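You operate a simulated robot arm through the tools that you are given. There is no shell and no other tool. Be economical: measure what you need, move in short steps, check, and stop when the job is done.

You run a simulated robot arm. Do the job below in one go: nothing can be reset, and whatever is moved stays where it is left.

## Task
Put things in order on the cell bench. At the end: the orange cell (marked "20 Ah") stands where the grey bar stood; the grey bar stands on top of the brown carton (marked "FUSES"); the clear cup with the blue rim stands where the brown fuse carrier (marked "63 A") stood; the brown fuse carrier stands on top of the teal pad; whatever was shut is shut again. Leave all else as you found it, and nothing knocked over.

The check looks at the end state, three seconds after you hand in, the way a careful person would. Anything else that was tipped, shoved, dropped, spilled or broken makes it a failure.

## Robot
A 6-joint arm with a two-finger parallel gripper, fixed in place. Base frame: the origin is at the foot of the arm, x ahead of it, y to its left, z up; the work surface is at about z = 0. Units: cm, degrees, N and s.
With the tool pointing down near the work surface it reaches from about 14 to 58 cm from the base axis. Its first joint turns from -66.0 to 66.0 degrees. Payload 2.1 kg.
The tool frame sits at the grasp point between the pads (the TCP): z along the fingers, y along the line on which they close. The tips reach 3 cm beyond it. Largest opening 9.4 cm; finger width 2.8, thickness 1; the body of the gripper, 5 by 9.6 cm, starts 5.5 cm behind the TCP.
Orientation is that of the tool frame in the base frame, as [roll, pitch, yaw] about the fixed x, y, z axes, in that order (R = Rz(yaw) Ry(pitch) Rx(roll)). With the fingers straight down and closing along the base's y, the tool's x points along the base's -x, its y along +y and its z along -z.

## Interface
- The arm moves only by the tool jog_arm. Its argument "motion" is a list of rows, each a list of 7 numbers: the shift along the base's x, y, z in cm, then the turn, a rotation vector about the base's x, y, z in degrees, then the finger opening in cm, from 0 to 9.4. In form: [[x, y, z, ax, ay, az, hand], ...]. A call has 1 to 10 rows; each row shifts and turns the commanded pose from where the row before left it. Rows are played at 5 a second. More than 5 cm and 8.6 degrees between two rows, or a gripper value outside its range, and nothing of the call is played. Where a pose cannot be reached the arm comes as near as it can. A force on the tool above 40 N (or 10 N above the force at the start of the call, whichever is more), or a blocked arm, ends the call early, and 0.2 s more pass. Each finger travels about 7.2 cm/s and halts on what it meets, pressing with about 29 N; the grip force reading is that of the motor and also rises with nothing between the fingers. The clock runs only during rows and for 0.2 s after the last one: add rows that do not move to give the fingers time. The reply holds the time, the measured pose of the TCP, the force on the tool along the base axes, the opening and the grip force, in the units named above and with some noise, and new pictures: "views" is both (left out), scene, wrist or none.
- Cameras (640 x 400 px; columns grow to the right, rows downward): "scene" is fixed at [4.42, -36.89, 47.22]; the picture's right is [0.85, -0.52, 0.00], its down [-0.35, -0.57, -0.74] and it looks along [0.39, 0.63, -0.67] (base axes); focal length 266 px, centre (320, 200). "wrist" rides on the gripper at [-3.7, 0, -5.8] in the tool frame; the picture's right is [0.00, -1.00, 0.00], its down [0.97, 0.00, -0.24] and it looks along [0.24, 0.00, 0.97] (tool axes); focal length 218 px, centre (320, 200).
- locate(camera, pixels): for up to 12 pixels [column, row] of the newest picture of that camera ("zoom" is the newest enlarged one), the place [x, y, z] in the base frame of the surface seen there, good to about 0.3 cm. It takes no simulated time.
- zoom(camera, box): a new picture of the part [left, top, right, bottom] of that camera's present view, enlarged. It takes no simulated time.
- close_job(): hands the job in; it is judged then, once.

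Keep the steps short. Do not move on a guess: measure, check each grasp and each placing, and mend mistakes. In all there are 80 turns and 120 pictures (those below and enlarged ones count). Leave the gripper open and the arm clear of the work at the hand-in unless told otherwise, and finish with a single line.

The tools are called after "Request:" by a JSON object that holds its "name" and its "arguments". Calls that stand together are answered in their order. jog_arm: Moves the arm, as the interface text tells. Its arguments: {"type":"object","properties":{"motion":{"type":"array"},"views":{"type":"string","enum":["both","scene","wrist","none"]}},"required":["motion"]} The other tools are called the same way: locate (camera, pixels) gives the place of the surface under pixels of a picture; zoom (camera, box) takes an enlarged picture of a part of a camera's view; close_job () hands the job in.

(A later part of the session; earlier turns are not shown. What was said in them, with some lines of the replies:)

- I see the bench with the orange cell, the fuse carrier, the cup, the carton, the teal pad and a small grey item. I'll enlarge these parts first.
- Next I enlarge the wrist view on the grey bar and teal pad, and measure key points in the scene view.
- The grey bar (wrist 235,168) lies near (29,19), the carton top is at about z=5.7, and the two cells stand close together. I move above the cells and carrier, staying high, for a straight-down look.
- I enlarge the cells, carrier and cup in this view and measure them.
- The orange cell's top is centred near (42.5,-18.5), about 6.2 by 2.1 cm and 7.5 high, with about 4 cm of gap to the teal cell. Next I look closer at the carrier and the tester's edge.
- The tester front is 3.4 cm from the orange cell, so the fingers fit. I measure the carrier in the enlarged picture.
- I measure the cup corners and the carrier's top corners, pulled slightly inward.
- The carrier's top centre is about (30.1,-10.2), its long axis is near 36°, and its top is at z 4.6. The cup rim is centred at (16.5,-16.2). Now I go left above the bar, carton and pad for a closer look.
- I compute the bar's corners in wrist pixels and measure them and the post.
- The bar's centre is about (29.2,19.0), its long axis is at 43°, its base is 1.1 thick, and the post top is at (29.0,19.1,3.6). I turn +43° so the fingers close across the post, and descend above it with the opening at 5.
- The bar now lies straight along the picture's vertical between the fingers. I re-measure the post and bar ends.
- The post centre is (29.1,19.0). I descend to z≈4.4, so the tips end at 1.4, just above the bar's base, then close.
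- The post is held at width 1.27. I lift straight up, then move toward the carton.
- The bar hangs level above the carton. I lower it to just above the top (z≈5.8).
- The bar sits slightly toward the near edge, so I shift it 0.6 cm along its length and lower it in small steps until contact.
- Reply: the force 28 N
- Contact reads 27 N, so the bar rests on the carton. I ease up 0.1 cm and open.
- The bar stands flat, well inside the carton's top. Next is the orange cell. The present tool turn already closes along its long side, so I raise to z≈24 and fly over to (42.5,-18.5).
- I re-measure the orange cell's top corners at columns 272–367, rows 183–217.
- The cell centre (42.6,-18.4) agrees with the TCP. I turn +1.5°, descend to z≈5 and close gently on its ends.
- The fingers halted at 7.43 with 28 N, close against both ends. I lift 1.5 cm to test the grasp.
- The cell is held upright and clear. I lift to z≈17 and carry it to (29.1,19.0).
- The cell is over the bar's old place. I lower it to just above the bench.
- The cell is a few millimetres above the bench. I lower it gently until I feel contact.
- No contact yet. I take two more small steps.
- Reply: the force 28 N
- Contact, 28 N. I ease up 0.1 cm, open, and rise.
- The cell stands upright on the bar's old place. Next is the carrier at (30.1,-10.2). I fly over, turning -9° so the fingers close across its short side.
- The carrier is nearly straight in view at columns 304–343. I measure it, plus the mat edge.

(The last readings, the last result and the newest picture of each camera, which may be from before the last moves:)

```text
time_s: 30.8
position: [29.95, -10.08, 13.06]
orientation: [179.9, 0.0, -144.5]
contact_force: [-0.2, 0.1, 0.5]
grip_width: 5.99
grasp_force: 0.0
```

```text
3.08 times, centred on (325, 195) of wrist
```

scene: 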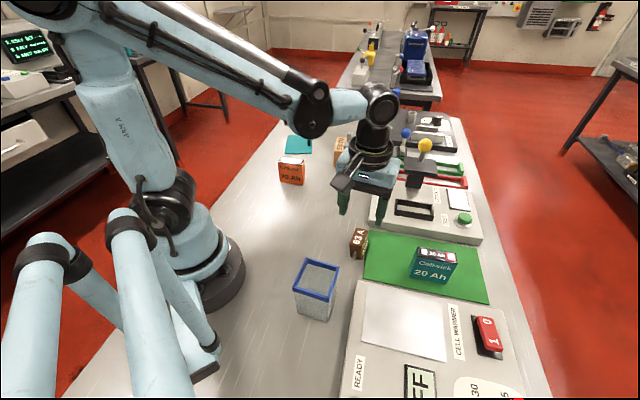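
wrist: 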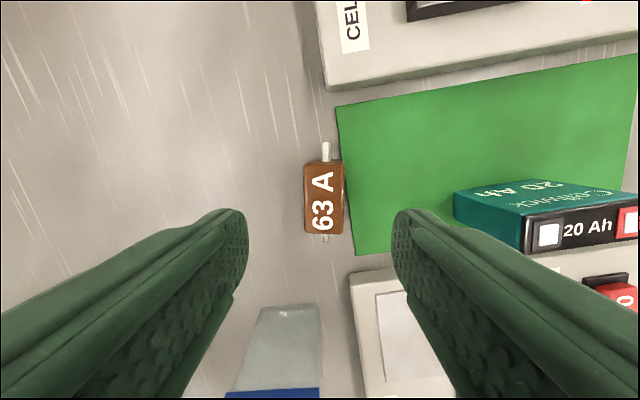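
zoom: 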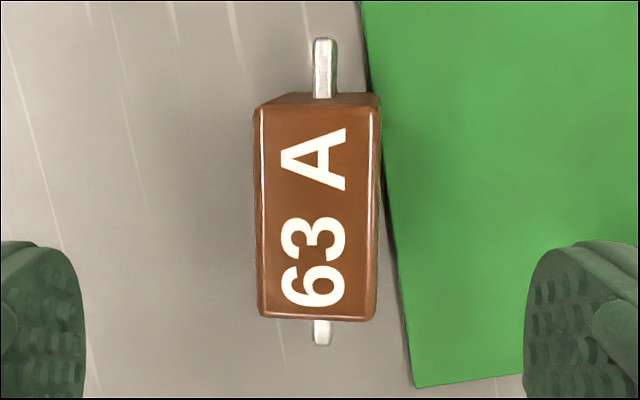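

The carrier centre is (30.3,-10.2), aligned with the fingers. I descend to z≈3.6 and close.

Request:
{"name": "jog_arm", "arguments": {"motion": [[0.2, -0.1, -2.5, 0, 0, 0, 6], [0, 0, -2.5, 0, 0, 0, 6], [0, 0, -2.4, 0, 0, 0, 6], [0, 0, -1.2, 0, 0, 0, 6], [0, 0, -0.8, 0, 0, 0, 6], [0, 0, 0, 0, 0, 0, 5], [0, 0, 0, 0, 0, 0, 4], [0, 0, 0, 0, 0, 0, 3], [0, 0, 0, 0, 0, 0, 1.5], [0, 0, 0, 0, 0, 0, 1.5]], "views": "wrist"}}

```text
time_s: 33.0
position: [30.09, -10.06, 3.47]
orientation: [180.0, 0.0, -144.5]
contact_force: [0.1, 0.0, -0.5]
grip_width: 3.22
grasp_force: 28.3
```

wrist: 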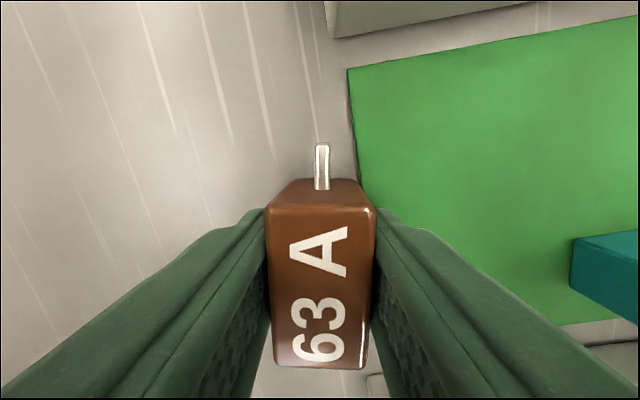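

The carrier is held at 3.22. I lift it, then carry it toward the pad, turning +24.5° to align with the pad's long side.

Request:
{"name": "jog_arm", "arguments": {"motion": [[0, 0, 1.5, 0, 0, 0, 1.5], [0, 0, 4, 0, 0, 0, 1.5], [0, 0, 4.5, 0, 0, 0, 1.5], [0, 0, 4.5, 0, 0, 0, 1.5], [0, 0, 0, 0, 0, 0, 1.5]], "views": "scene"}}

Request:
{"name": "jog_arm", "arguments": {"motion": [[0.9, 4.65, 0, 0, 0, 2.45, 1.5], [0.9, 4.65, 0, 0, 0, 2.45, 1.5], [0.9, 4.65, 0, 0, 0, 2.45, 1.5], [0.9, 4.65, 0, 0, 0, 2.45, 1.5], [0.9, 4.65, 0, 0, 0, 2.45, 1.5], [0.9, 4.65, 0, 0, 0, 2.45, 1.5], [0.9, 4.65, 0, 0, 0, 2.45, 1.5], [0.9, 4.65, 0, 0, 0, 2.45, 1.5], [0.9, 4.65, 0, 0, 0, 2.45, 1.5], [0.6, 4.65, 0, 0, 0, 2.45, 1.5]], "views": "both"}}

```text
time_s: 34.2
position: [30.4, -9.91, 17.94]
orientation: [179.9, 0.1, -144.5]
contact_force: [-0.6, -0.4, -0.9]
grip_width: 3.23
grasp_force: 28.5
```

scene: 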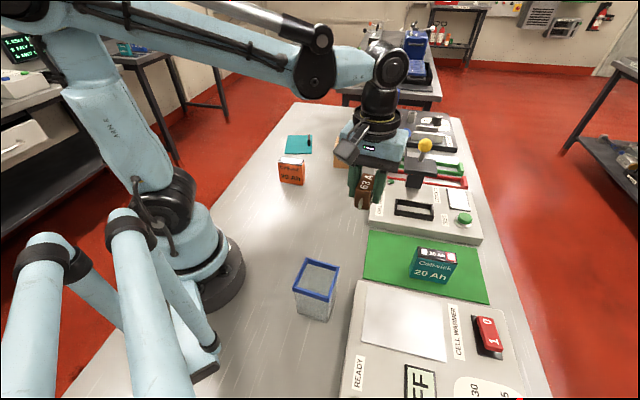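

```text
time_s: 36.4
position: [38.92, 36.38, 18.08]
orientation: [180.0, 0.0, -120.0]
contact_force: [0.2, 0.0, -0.9]
grip_width: 3.21
grasp_force: 29.4
```

scene: 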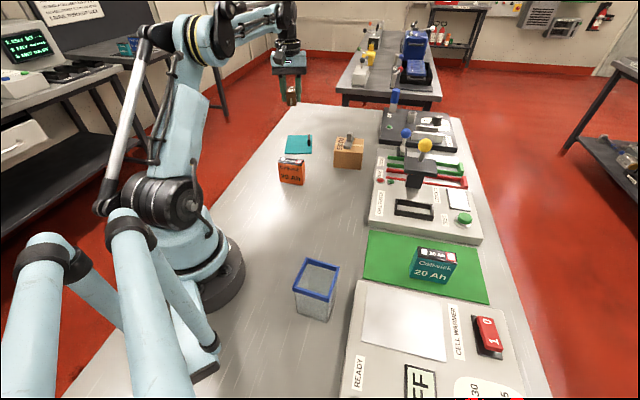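
wrist: 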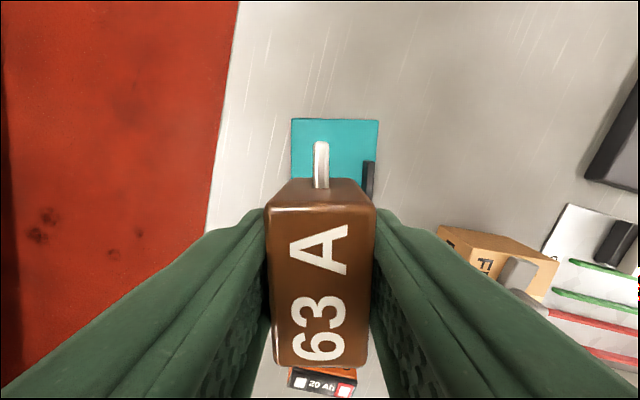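

The pad's edges run straight in view and the handle is on the right. I lower to z≈8.5, still above the handle top, and check.

Request:
{"name": "jog_arm", "arguments": {"motion": [[0, 0, -3, 0, 0, 0, 1.5], [0, 0, -3.5, 0, 0, 0, 1.5], [0, 0, -3, 0, 0, 0, 1.5], [0, 0, 0, 0, 0, 0, 1.5]], "views": "both"}}

Request:
{"name": "zoom", "arguments": {"camera": "scene", "box": [260, 90, 340, 170]}}

Request:
{"name": "locate", "arguments": {"camera": "wrist", "pixels": [[283, 130], [398, 105], [270, 118], [400, 150], [300, 150]]}}

```text
time_s: 37.4
position: [39.06, 36.21, 8.49]
orientation: [-180.0, 0.1, -119.9]
contact_force: [0.2, 0.2, -1.6]
grip_width: 3.17
grasp_force: 28.7
```

scene: 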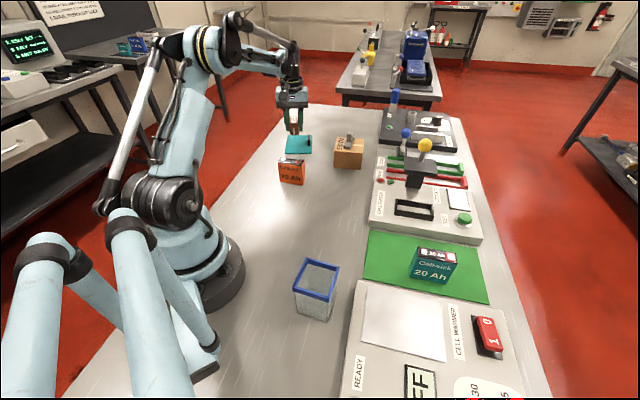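
wrist: 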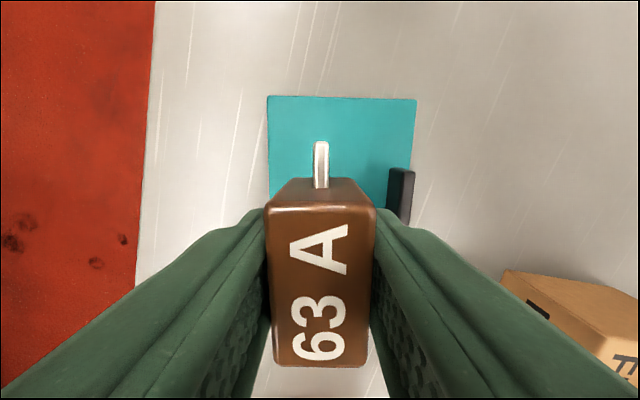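

```text
5.00 times, centred on (300, 130) of scene
```

zoom: 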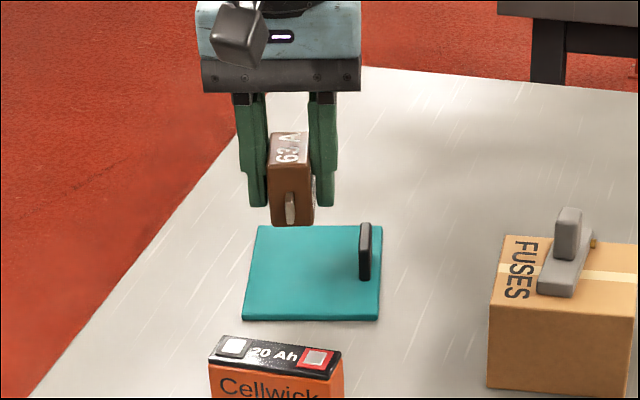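

```text
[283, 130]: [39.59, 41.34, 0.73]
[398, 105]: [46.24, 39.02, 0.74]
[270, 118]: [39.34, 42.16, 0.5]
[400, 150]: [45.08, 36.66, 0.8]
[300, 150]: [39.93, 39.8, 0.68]
```

The carrier clears the handle by a little. I shift 0.3 cm away from it and lower to just above the pad.

Request:
{"name": "jog_arm", "arguments": {"motion": [[-0.26, 0.25, -1, 0, 0, 0, 1.5], [0, 0, -1, 0, 0, 0, 1.5], [0, 0, -1, 0, 0, 0, 1.5], [0, 0, -0.8, 0, 0, 0, 1.5], [0, 0, 0, 0, 0, 0, 1.5]], "views": "both"}}

Request:
{"name": "zoom", "arguments": {"camera": "scene", "box": [260, 90, 340, 170]}}

```text
time_s: 38.6
position: [38.79, 36.41, 4.72]
orientation: [-179.9, 0.0, -120.1]
contact_force: [0.0, -0.3, -0.7]
grip_width: 3.21
grasp_force: 28.8
```

scene: 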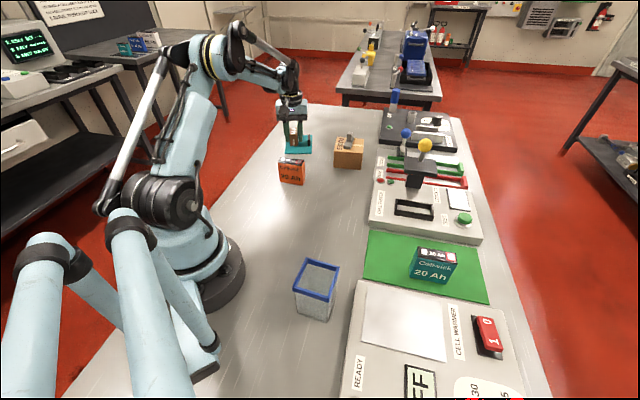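
wrist: 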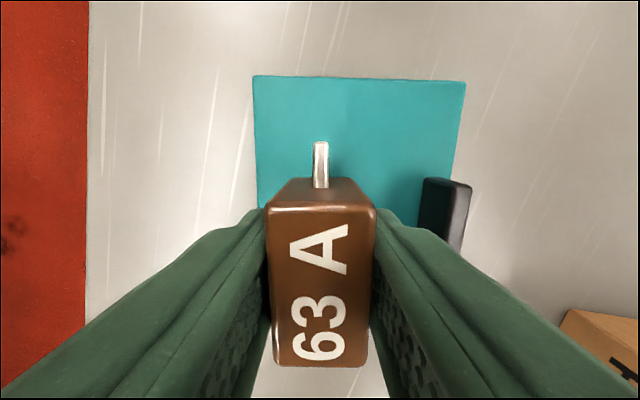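

```text
5.00 times, centred on (300, 130) of scene
```

zoom: 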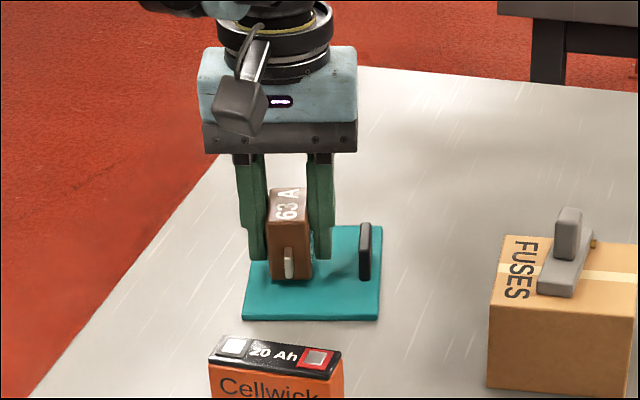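

There is good clearance to the handle. I lower in small steps to contact.

Request:
{"name": "jog_arm", "arguments": {"motion": [[0, 0, -0.15, 0, 0, 0, 1.5], [0, 0, -0.15, 0, 0, 0, 1.5], [0, 0, -0.1, 0, 0, 0, 1.5], [0, 0, 0, 0, 0, 0, 1.5]], "views": "none"}}

```text
time_s: 39.6
position: [38.61, 36.64, 4.24]
orientation: [-180.0, 0.1, -120.0]
contact_force: [0.0, 0.1, -1.2]
grip_width: 3.18
grasp_force: 29.0
```

Request:
{"name": "jog_arm", "arguments": {"motion": [[0, 0, -0.1, 0, 0, 0, 1.5], [0, 0, -0.1, 0, 0, 0, 1.5], [0, 0, 0, 0, 0, 0, 1.5]], "views": "none"}}

```text
time_s: 40.4
position: [38.61, 36.73, 4.14]
orientation: [-179.9, 0.0, -119.9]
contact_force: [-0.7, 0.0, -0.1]
grip_width: 3.19
grasp_force: 28.9
```

Request:
{"name": "jog_arm", "arguments": {"motion": [[0, 0, -0.08, 0, 0, 0, 1.5], [0, 0, 0, 0, 0, 0, 1.5]], "views": "none"}}

```text
time_s: 41.0
position: [38.51, 36.63, 4.01]
orientation: [179.9, 0.0, -120.0]
contact_force: [2.5, 1.2, 14.7]
grip_width: 3.19
grasp_force: 28.8
```

Contact, 15 N. I open to 4.6 only, so the finger stays off the handle, then rise.

Request:
{"name": "jog_arm", "arguments": {"motion": [[0, 0, 0.05, 0, 0, 0, 3.6], [0, 0, 0, 0, 0, 0, 4.2], [0, 0, 0, 0, 0, 0, 4.4], [0, 0, 0, 0, 0, 0, 4.4], [0, 0, 1.5, 0, 0, 0, 4.4], [0, 0, 3, 0, 0, 0, 4.4], [0, 0, 4, 0, 0, 0, 6], [0, 0, 4, 0, 0, 0, 8], [0, 0, 0, 0, 0, 0, 9]], "views": "both"}}

Request:
{"name": "zoom", "arguments": {"camera": "scene", "box": [260, 110, 340, 190]}}

```text
time_s: 43.0
position: [39.22, 36.67, 16.6]
orientation: [-180.0, -0.1, -120.1]
contact_force: [0.4, -0.3, -1.0]
grip_width: 8.99
grasp_force: 0.1
```

scene: 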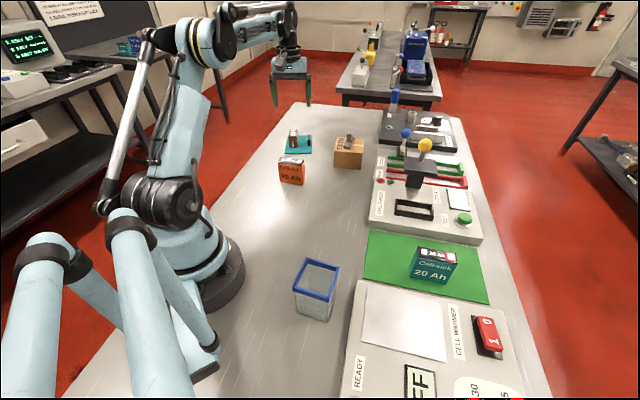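
wrist: 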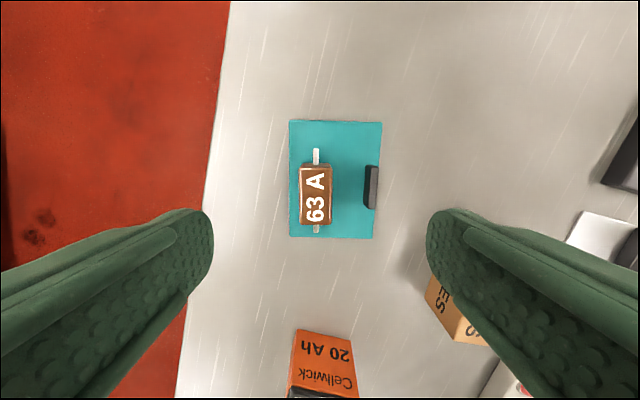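

```text
5.00 times, centred on (300, 150) of scene
```

zoom: 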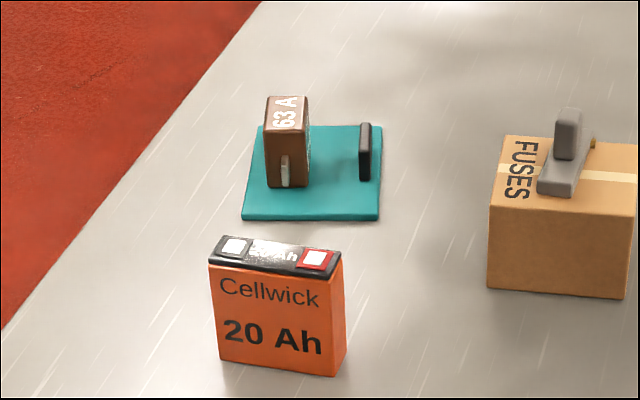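

The carrier stands upright fully on the pad. The cup is last, so I raise and fly to above (16.5,-16.2), turning -20°.

Request:
{"name": "jog_arm", "arguments": {"motion": [[0, 0, 4, 0, 0, 0, 9.4], [-1.89, -4.41, 0, 0, 0, -1.67, 9.4], [-1.89, -4.41, 0, 0, 0, -1.67, 9.4], [-1.89, -4.41, 0, 0, 0, -1.67, 9.4], [-1.89, -4.41, 0, 0, 0, -1.67, 9.4], [-1.89, -4.41, 0, 0, 0, -1.67, 9.4], [-1.89, -4.41, 0, 0, 0, -1.67, 9.4], [-1.89, -4.41, 0, 0, 0, -1.67, 9.4], [-1.89, -4.41, 0, 0, 0, -1.67, 9.4], [-1.89, -4.41, 0, 0, 0, -1.67, 9.4]], "views": "none"}}

Request:
{"name": "jog_arm", "arguments": {"motion": [[-1.89, -4.41, 0, 0, 0, -1.67, 9.4], [-1.89, -4.41, 0, 0, 0, -1.67, 9.4], [-1.89, -4.41, 0, 0, 0, -1.67, 9.4], [0, 0, 0, 0, 0, 0, 9.4]], "views": "both"}}

```text
time_s: 45.2
position: [21.4, -3.2, 20.48]
orientation: [180.0, 0.0, -134.9]
contact_force: [-0.8, 0.4, 0.4]
grip_width: 9.4
grasp_force: 0.2
```

```text
time_s: 46.2
position: [15.8, -16.2, 20.79]
orientation: [-180.0, 0.0, -140.0]
contact_force: [-0.4, -0.4, 0.0]
grip_width: 9.42
grasp_force: 0.0
```

scene: 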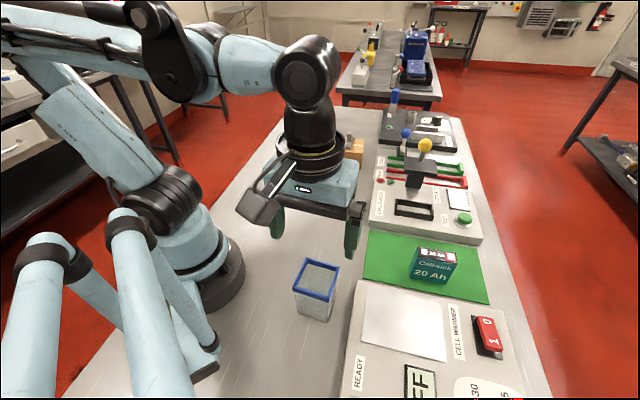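
wrist: 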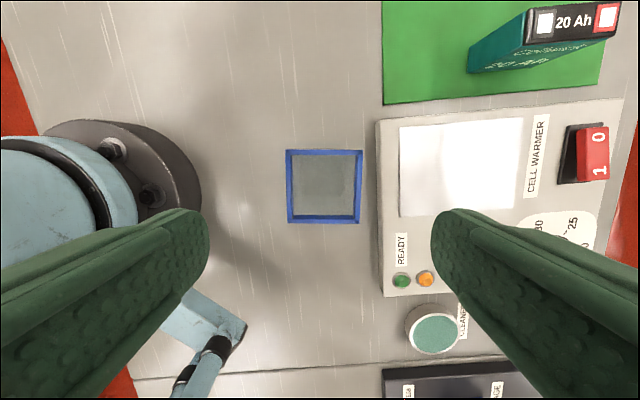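

The cup's rim is square in view at columns 286–362, rows 150–223. I measure its corners, the warmer's edge and its contents.

Request:
{"name": "locate", "arguments": {"camera": "wrist", "pixels": [[289, 153], [360, 153], [359, 220], [289, 220], [325, 185], [380, 125], [382, 290], [384, 100]]}}

Request:
{"name": "zoom", "arguments": {"camera": "wrist", "box": [270, 130, 400, 240]}}

```text
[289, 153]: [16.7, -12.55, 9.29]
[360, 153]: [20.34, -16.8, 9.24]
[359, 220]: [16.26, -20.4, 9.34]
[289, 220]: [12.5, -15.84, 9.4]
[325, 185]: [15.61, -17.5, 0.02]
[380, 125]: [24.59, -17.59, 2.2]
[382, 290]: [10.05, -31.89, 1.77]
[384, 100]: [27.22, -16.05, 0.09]
```

```text
3.64 times, centred on (335, 185) of wrist
```

zoom: 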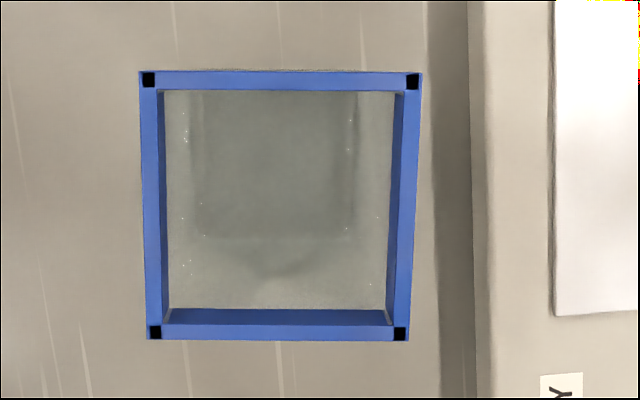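

The cup centre is (16.45,-16.4), rim top at 9.3. I centre and descend to z≈7, with tips at 4, above the warmer's edge.

Request:
{"name": "jog_arm", "arguments": {"motion": [[0.5, -0.2, -3, 0, 0, 0, 9.4], [0, 0, -3, 0, 0, 0, 9.4], [0, 0, -2, 0, 0, 0, 9.4], [0, 0, 0, 0, 0, 0, 9.4]], "views": "wrist"}}

```text
time_s: 47.2
position: [16.15, -16.47, 12.73]
orientation: [179.9, 0.0, -140.0]
contact_force: [-0.5, -0.3, 0.3]
grip_width: 9.4
grasp_force: 0.0
```

wrist: 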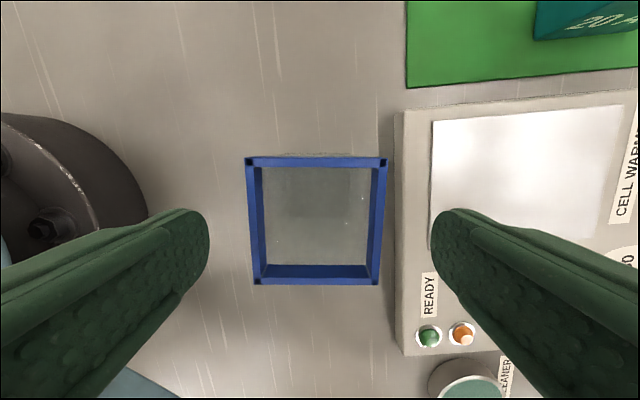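

Centred between the fingers. I go down the rest of the way and close slowly.

Request:
{"name": "jog_arm", "arguments": {"motion": [[0.25, 0.1, -2, 0, 0, 0, 9.4], [0, 0, -2, 0, 0, 0, 9.4], [0, 0, -1.7, 0, 0, 0, 9.4], [0, 0, 0, 0, 0, 0, 8.4], [0, 0, 0, 0, 0, 0, 7.6], [0, 0, 0, 0, 0, 0, 6.9], [0, 0, 0, 0, 0, 0, 6.3], [0, 0, 0, 0, 0, 0, 5.8], [0, 0, 0, 0, 0, 0, 5.4], [0, 0, 0, 0, 0, 0, 5.4]], "views": "both"}}

Request:
{"name": "zoom", "arguments": {"camera": "scene", "box": [260, 230, 380, 340]}}

```text
time_s: 49.4
position: [16.36, -16.35, 6.84]
orientation: [180.0, 0.0, -140.0]
contact_force: [0.6, 0.1, -0.1]
grip_width: 6.34
grasp_force: 28.7
```

scene: 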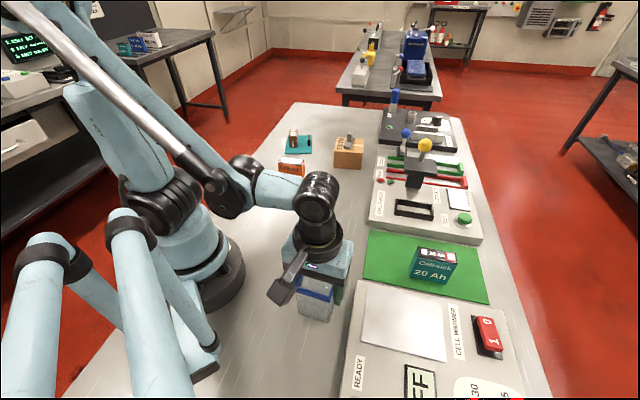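
wrist: 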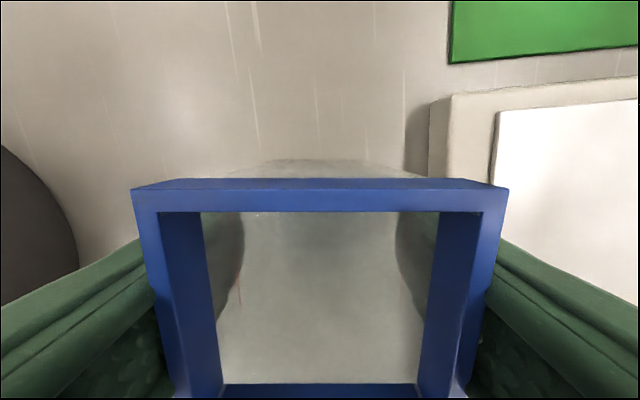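

```text
3.64 times, centred on (320, 285) of scene
```

zoom: 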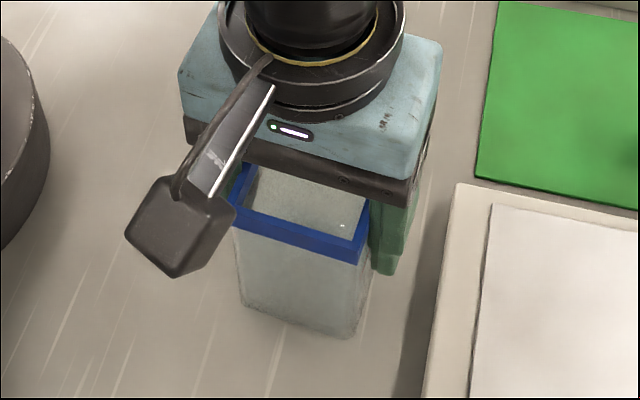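

The cup is held at 6.34, which is its true width. I lift gently, in a slow ramp in case it holds liquid.

Request:
{"name": "jog_arm", "arguments": {"motion": [[0, 0, 0.3, 0, 0, 0, 5.4], [0, 0, 0.7, 0, 0, 0, 5.4], [0, 0, 1, 0, 0, 0, 5.4], [0, 0, 1.2, 0, 0, 0, 5.4], [0, 0, 1, 0, 0, 0, 5.4], [0, 0, 0.6, 0, 0, 0, 5.4], [0, 0, 0.2, 0, 0, 0, 5.4], [0, 0, 0, 0, 0, 0, 5.4]], "views": "scene"}}

Request:
{"name": "zoom", "arguments": {"camera": "scene", "box": [260, 200, 400, 320]}}

```text
time_s: 51.2
position: [16.71, -16.44, 11.95]
orientation: [-180.0, 0.0, -140.0]
contact_force: [-0.3, -0.3, -0.6]
grip_width: 6.34
grasp_force: 29.1
```

scene: 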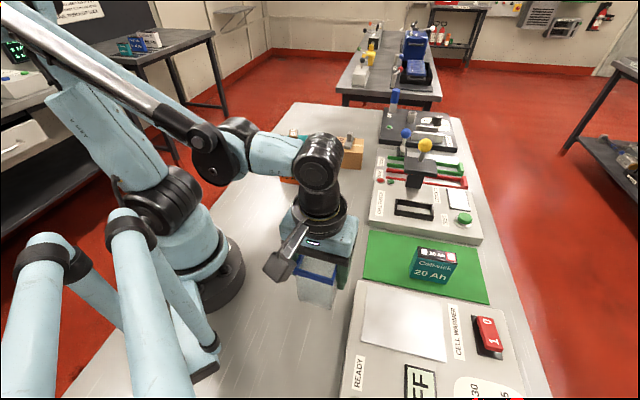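

```text
3.33 times, centred on (330, 260) of scene
```

zoom: 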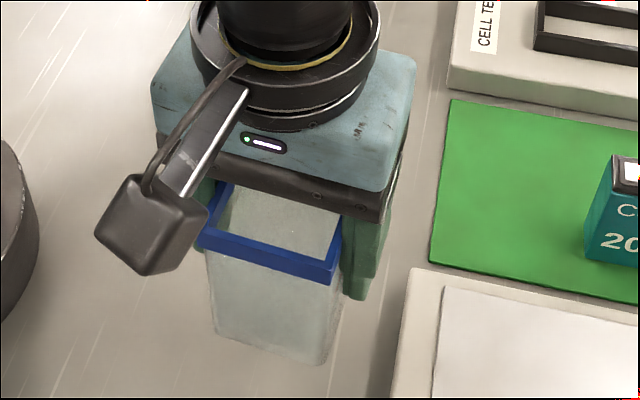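

The cup hangs upright and is light. I carry it to (29.55,-9.5), just off the mat edge, turning +6° to align.

Request:
{"name": "jog_arm", "arguments": {"motion": [[0.8, 0.4, 0, 0, 0, 0, 5.4], [1.6, 0.85, 0, 0, 0, 1, 5.4], [2.1, 1.1, 0, 0, 0, 1, 5.4], [2.1, 1.1, 0, 0, 0, 1, 5.4], [2.1, 1.1, 0, 0, 0, 1, 5.4], [2.0, 1.1, 0, 0, 0, 1, 5.4], [1.6, 0.85, 0, 0, 0, 1, 5.4], [0.75, 0.4, 0, 0, 0, 0, 5.4], [0, 0, 0, 0, 0, 0, 5.4], [0, 0, 0, 0, 0, 0, 5.4]], "views": "both"}}

```text
time_s: 53.4
position: [29.61, -9.61, 11.77]
orientation: [179.9, 0.1, -134.0]
contact_force: [0.6, 1.0, -0.9]
grip_width: 6.33
grasp_force: 28.7
```

scene: 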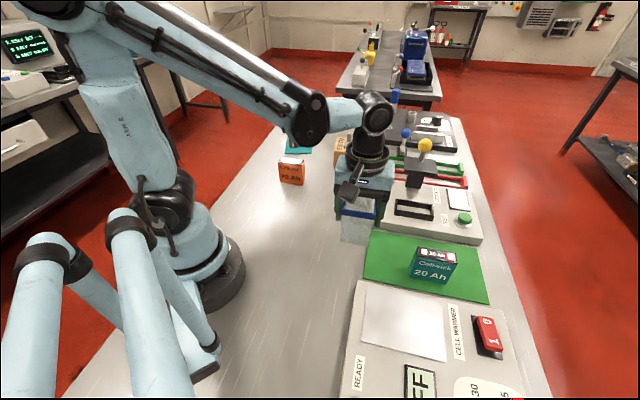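
wrist: 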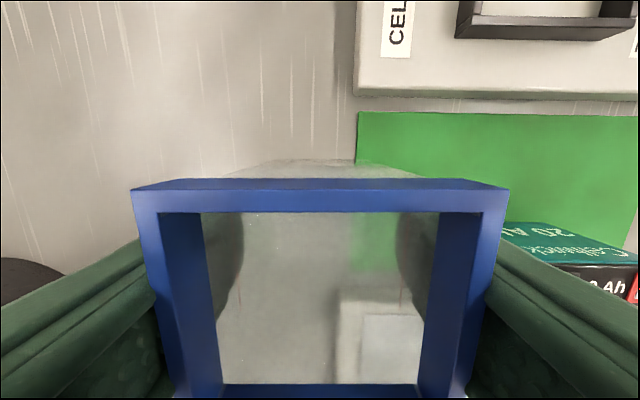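

The mat edge is vertical in view, so the alignment is right. I lower gently to about 0.8 cm above the bench.

Request:
{"name": "jog_arm", "arguments": {"motion": [[0, 0, -0.5, 0, 0, 0, 5.4], [0, 0, -1, 0, 0, 0, 5.4], [0, 0, -1.2, 0, 0, 0, 5.4], [0, 0, -0.9, 0, 0, 0, 5.4], [0, 0, -0.5, 0, 0, 0, 5.4], [0, 0, 0, 0, 0, 0, 5.4]], "views": "both"}}

Request:
{"name": "zoom", "arguments": {"camera": "scene", "box": [310, 180, 430, 290]}}

Request:
{"name": "locate", "arguments": {"camera": "wrist", "pixels": [[375, 80], [375, 100], [370, 140], [360, 60], [385, 120]]}}

```text
time_s: 54.8
position: [29.76, -9.56, 7.73]
orientation: [-180.0, 0.0, -134.0]
contact_force: [-0.1, 0.5, -0.5]
grip_width: 6.37
grasp_force: 28.9
```

scene: 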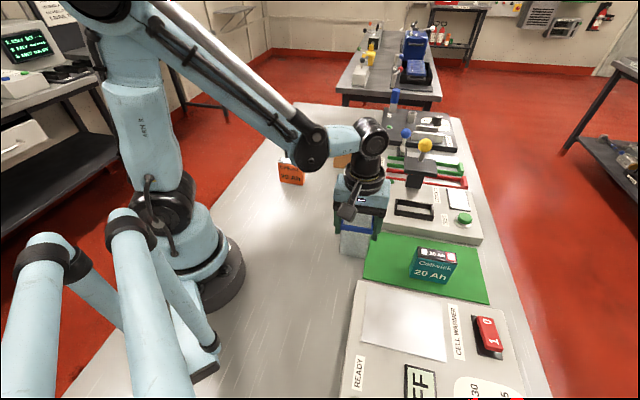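
wrist: 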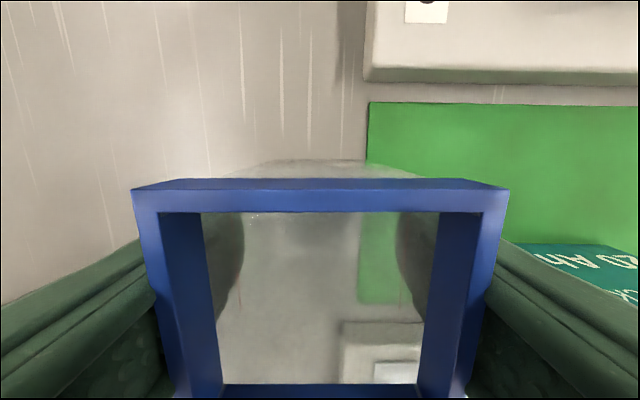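

```text
3.64 times, centred on (370, 235) of scene
```

zoom: 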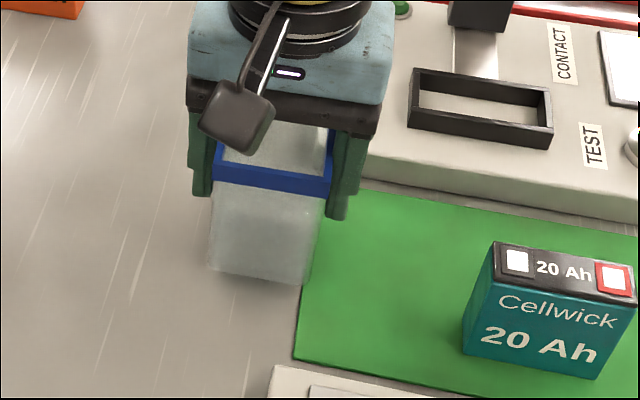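

```text
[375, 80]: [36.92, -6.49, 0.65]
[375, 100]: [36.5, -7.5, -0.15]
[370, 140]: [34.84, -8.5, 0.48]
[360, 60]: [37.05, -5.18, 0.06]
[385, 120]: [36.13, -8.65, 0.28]
```

The cup's bottom-right corner is close to the mat edge (wrist ≈ column 368). I enlarge to see whether it overlaps.

Request:
{"name": "zoom", "arguments": {"camera": "wrist", "box": [240, 130, 440, 230]}}

Request:
{"name": "zoom", "arguments": {"camera": "scene", "box": [335, 215, 385, 265]}}

```text
3.20 times, centred on (340, 180) of wrist
```

zoom: 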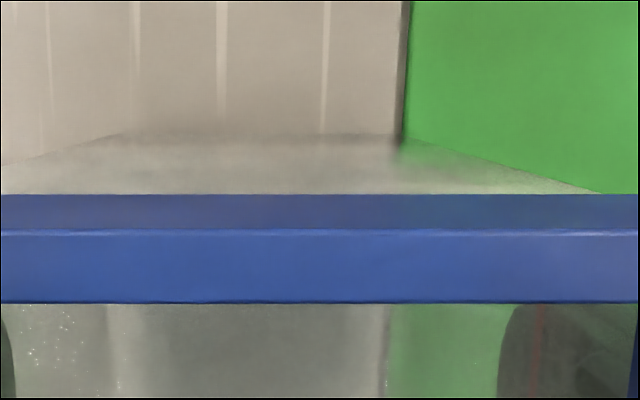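

```text
8.00 times, centred on (360, 240) of scene
```

zoom: 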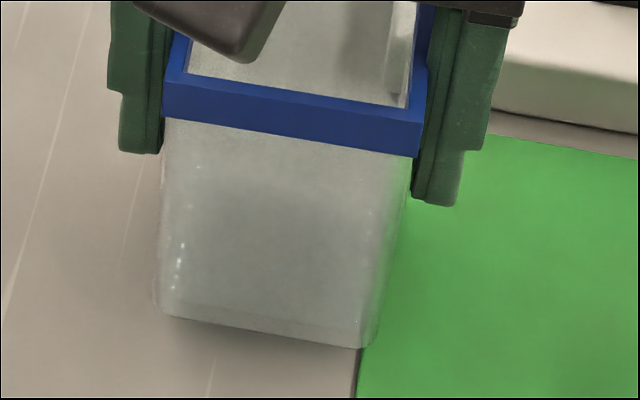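

The cup's lower edge is about flush with the mat's edge. I shift 0.25 cm away from the mat and lower in small steps.

Request:
{"name": "jog_arm", "arguments": {"motion": [[-0.18, 0.17, -0.2, 0, 0, 0, 5.4], [0, 0, -0.2, 0, 0, 0, 5.4], [0, 0, -0.2, 0, 0, 0, 5.4], [0, 0, -0.1, 0, 0, 0, 5.4], [0, 0, 0, 0, 0, 0, 5.4]], "views": "none"}}

Request:
{"name": "jog_arm", "arguments": {"motion": [[0, 0, -0.1, 0, 0, 0, 5.4], [0, 0, -0.05, 0, 0, 0, 5.4], [0, 0, 0, 0, 0, 0, 5.4]], "views": "scene"}}

```text
time_s: 56.0
position: [29.56, -9.37, 7.04]
orientation: [179.9, 0.1, -134.1]
contact_force: [-2.5, 6.5, 27.1]
grip_width: 6.35
grasp_force: 29.0
```

```text
time_s: 56.8
position: [29.64, -9.34, 6.84]
orientation: [-180.0, 0.0, -133.9]
contact_force: [-6.3, 2.0, 24.1]
grip_width: 6.33
grasp_force: 29.2
```

scene: 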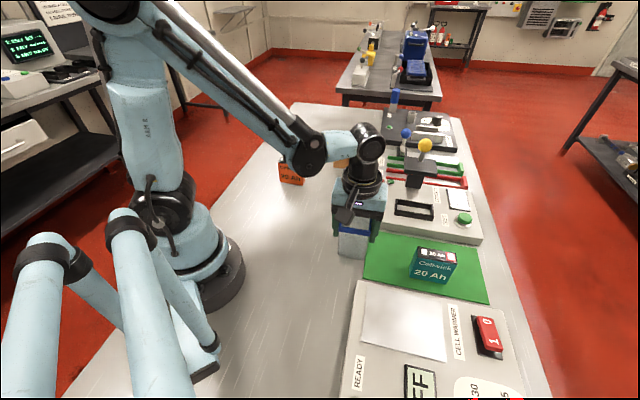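

Contact, 24 N. I ease up slightly, open fully and rise.

Request:
{"name": "jog_arm", "arguments": {"motion": [[0, 0, 0.1, 0, 0, 0, 6], [0, 0, 0, 0, 0, 0, 7], [0, 0, 0, 0, 0, 0, 8], [0, 0, 0, 0, 0, 0, 9.2], [0, 0, 0, 0, 0, 0, 9.4], [0, 0, 2, 0, 0, 0, 9.4], [0, 0, 4, 0, 0, 0, 9.4], [0, 0, 4, 0, 0, 0, 9.4], [0, 0, 4, 0, 0, 0, 9.4], [0, 0, 0, 0, 0, 0, 9.4]], "views": "both"}}

Request:
{"name": "zoom", "arguments": {"camera": "scene", "box": [320, 200, 420, 280]}}

```text
time_s: 59.0
position: [29.39, -9.25, 20.85]
orientation: [-180.0, 0.0, -134.1]
contact_force: [0.6, 0.3, 0.4]
grip_width: 9.4
grasp_force: 0.1
```

scene: 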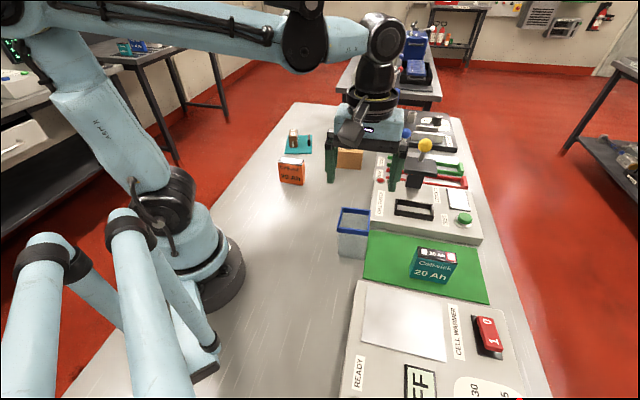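
wrist: 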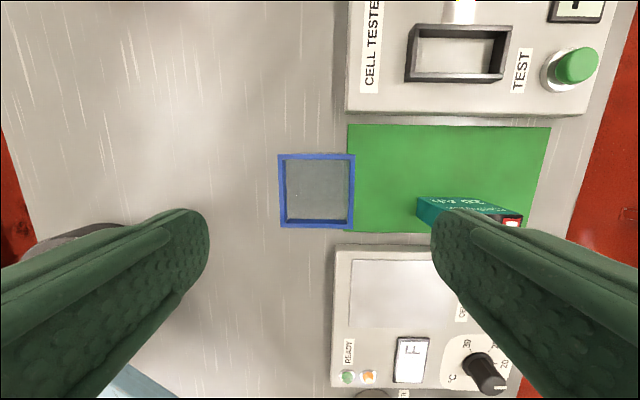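

```text
5.00 times, centred on (370, 240) of scene
```

zoom: 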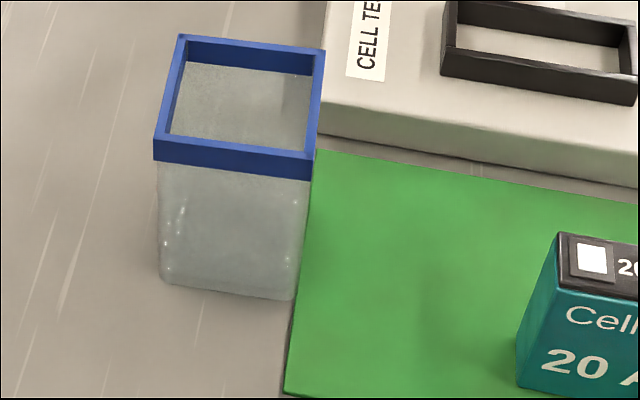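

The cup stands upright beside the mat. I check its place and whether the rim is level.

Request:
{"name": "locate", "arguments": {"camera": "wrist", "pixels": [[281, 157], [352, 157], [351, 224], [282, 224]]}}

Request:
{"name": "zoom", "arguments": {"camera": "scene", "box": [260, 110, 400, 200]}}

```text
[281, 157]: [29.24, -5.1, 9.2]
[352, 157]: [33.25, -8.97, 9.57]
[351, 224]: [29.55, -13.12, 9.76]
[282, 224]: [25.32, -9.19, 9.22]
```

```text
4.44 times, centred on (330, 155) of scene
```

zoom: 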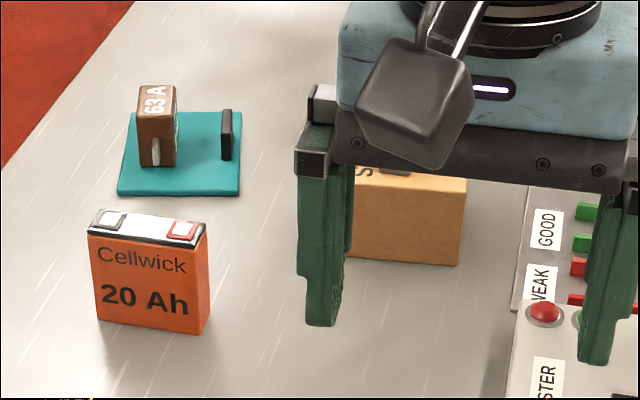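

The reading hints at a possible slight lift on the mat side, though that is within noise. I look closer at the base against the mat's edge.

Request:
{"name": "zoom", "arguments": {"camera": "wrist", "box": [265, 140, 385, 240]}}

Request:
{"name": "zoom", "arguments": {"camera": "scene", "box": [330, 235, 390, 270]}}

Request:
{"name": "locate", "arguments": {"camera": "wrist", "pixels": [[281, 180], [281, 205], [352.5, 180], [352.5, 205], [316, 156], [316, 225], [370, 150], [365, 220]]}}

```text
4.00 times, centred on (325, 190) of wrist
```

zoom: 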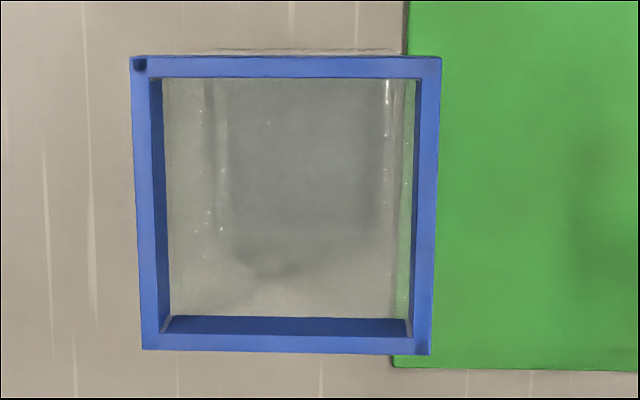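

```text
10.67 times, centred on (360, 252) of scene
```

zoom: 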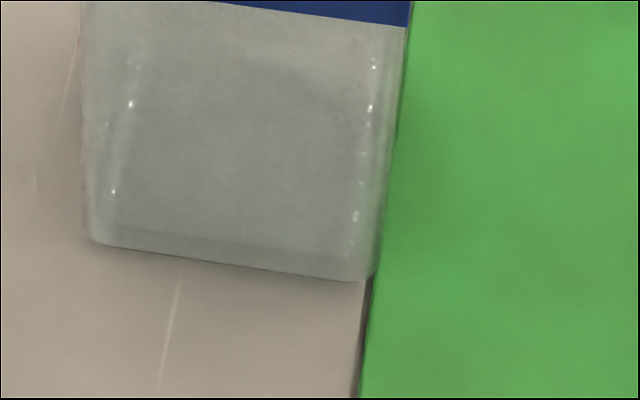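

```text
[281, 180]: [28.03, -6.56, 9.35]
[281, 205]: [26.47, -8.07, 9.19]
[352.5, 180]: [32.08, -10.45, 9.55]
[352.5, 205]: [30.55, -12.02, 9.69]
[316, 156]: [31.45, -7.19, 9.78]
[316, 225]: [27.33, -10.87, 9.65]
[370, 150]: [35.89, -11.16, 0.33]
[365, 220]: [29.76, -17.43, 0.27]
```

The cup rests flat against the mat's edge, upright and stable. I back the arm off to clear air for a last look at everything.

Request:
{"name": "jog_arm", "arguments": {"motion": [[0, 0, 3, 0, 0, -5, 9.4], [0, 0, 3.5, 0, 0, -5, 9.4], [-0.3, 4, 0, 0, 0, -5, 9.4], [-0.3, 4, 0, 0, 0, -5, 9.4], [0, 4, 0, 0, 0, -5, 9.4], [0, 3.5, 0, 0, 0, -5, 9.4], [0, 0, 0, 0, 0, -5, 9.4], [0, 0, 0, 0, 0, 0, 9.4]], "views": "both"}}

Request:
{"name": "zoom", "arguments": {"camera": "scene", "box": [270, 110, 500, 300]}}

```text
time_s: 60.8
position: [28.84, 6.3, 27.54]
orientation: [-180.0, 0.0, -169.0]
contact_force: [0.2, 0.3, 0.6]
grip_width: 9.38
grasp_force: 0.0
```

scene: 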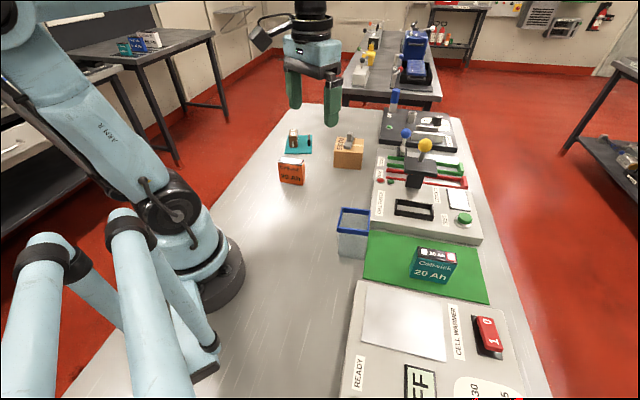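
wrist: 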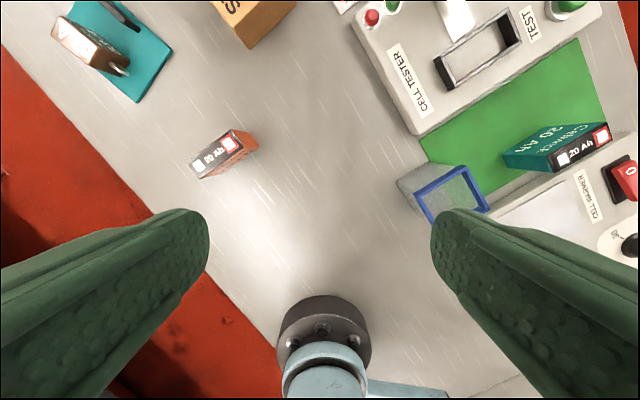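

```text
2.11 times, centred on (385, 205) of scene
```

zoom: 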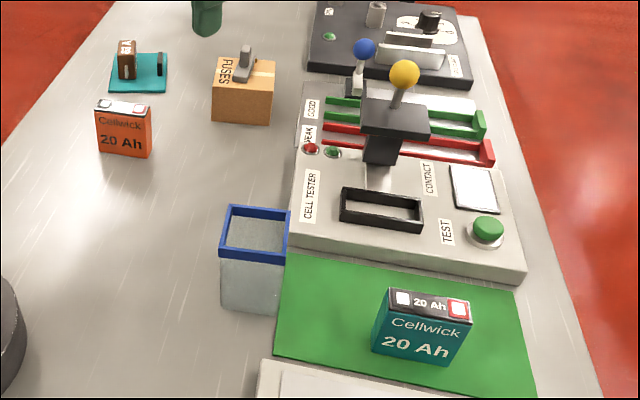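

All four things stand upright in their places, the rest is untouched, the gripper is open and the arm is clear. I hand in.

Request:
{"name": "close_job", "arguments": {}}

```text
The job is handed in.
```

The job is handed in: the orange cell, grey bar and fuse carrier stand in their places; the cup stands about 1 cm off the carrier's exact spot, to keep it off the green mat; I opened nothing, so nothing needed shutting.
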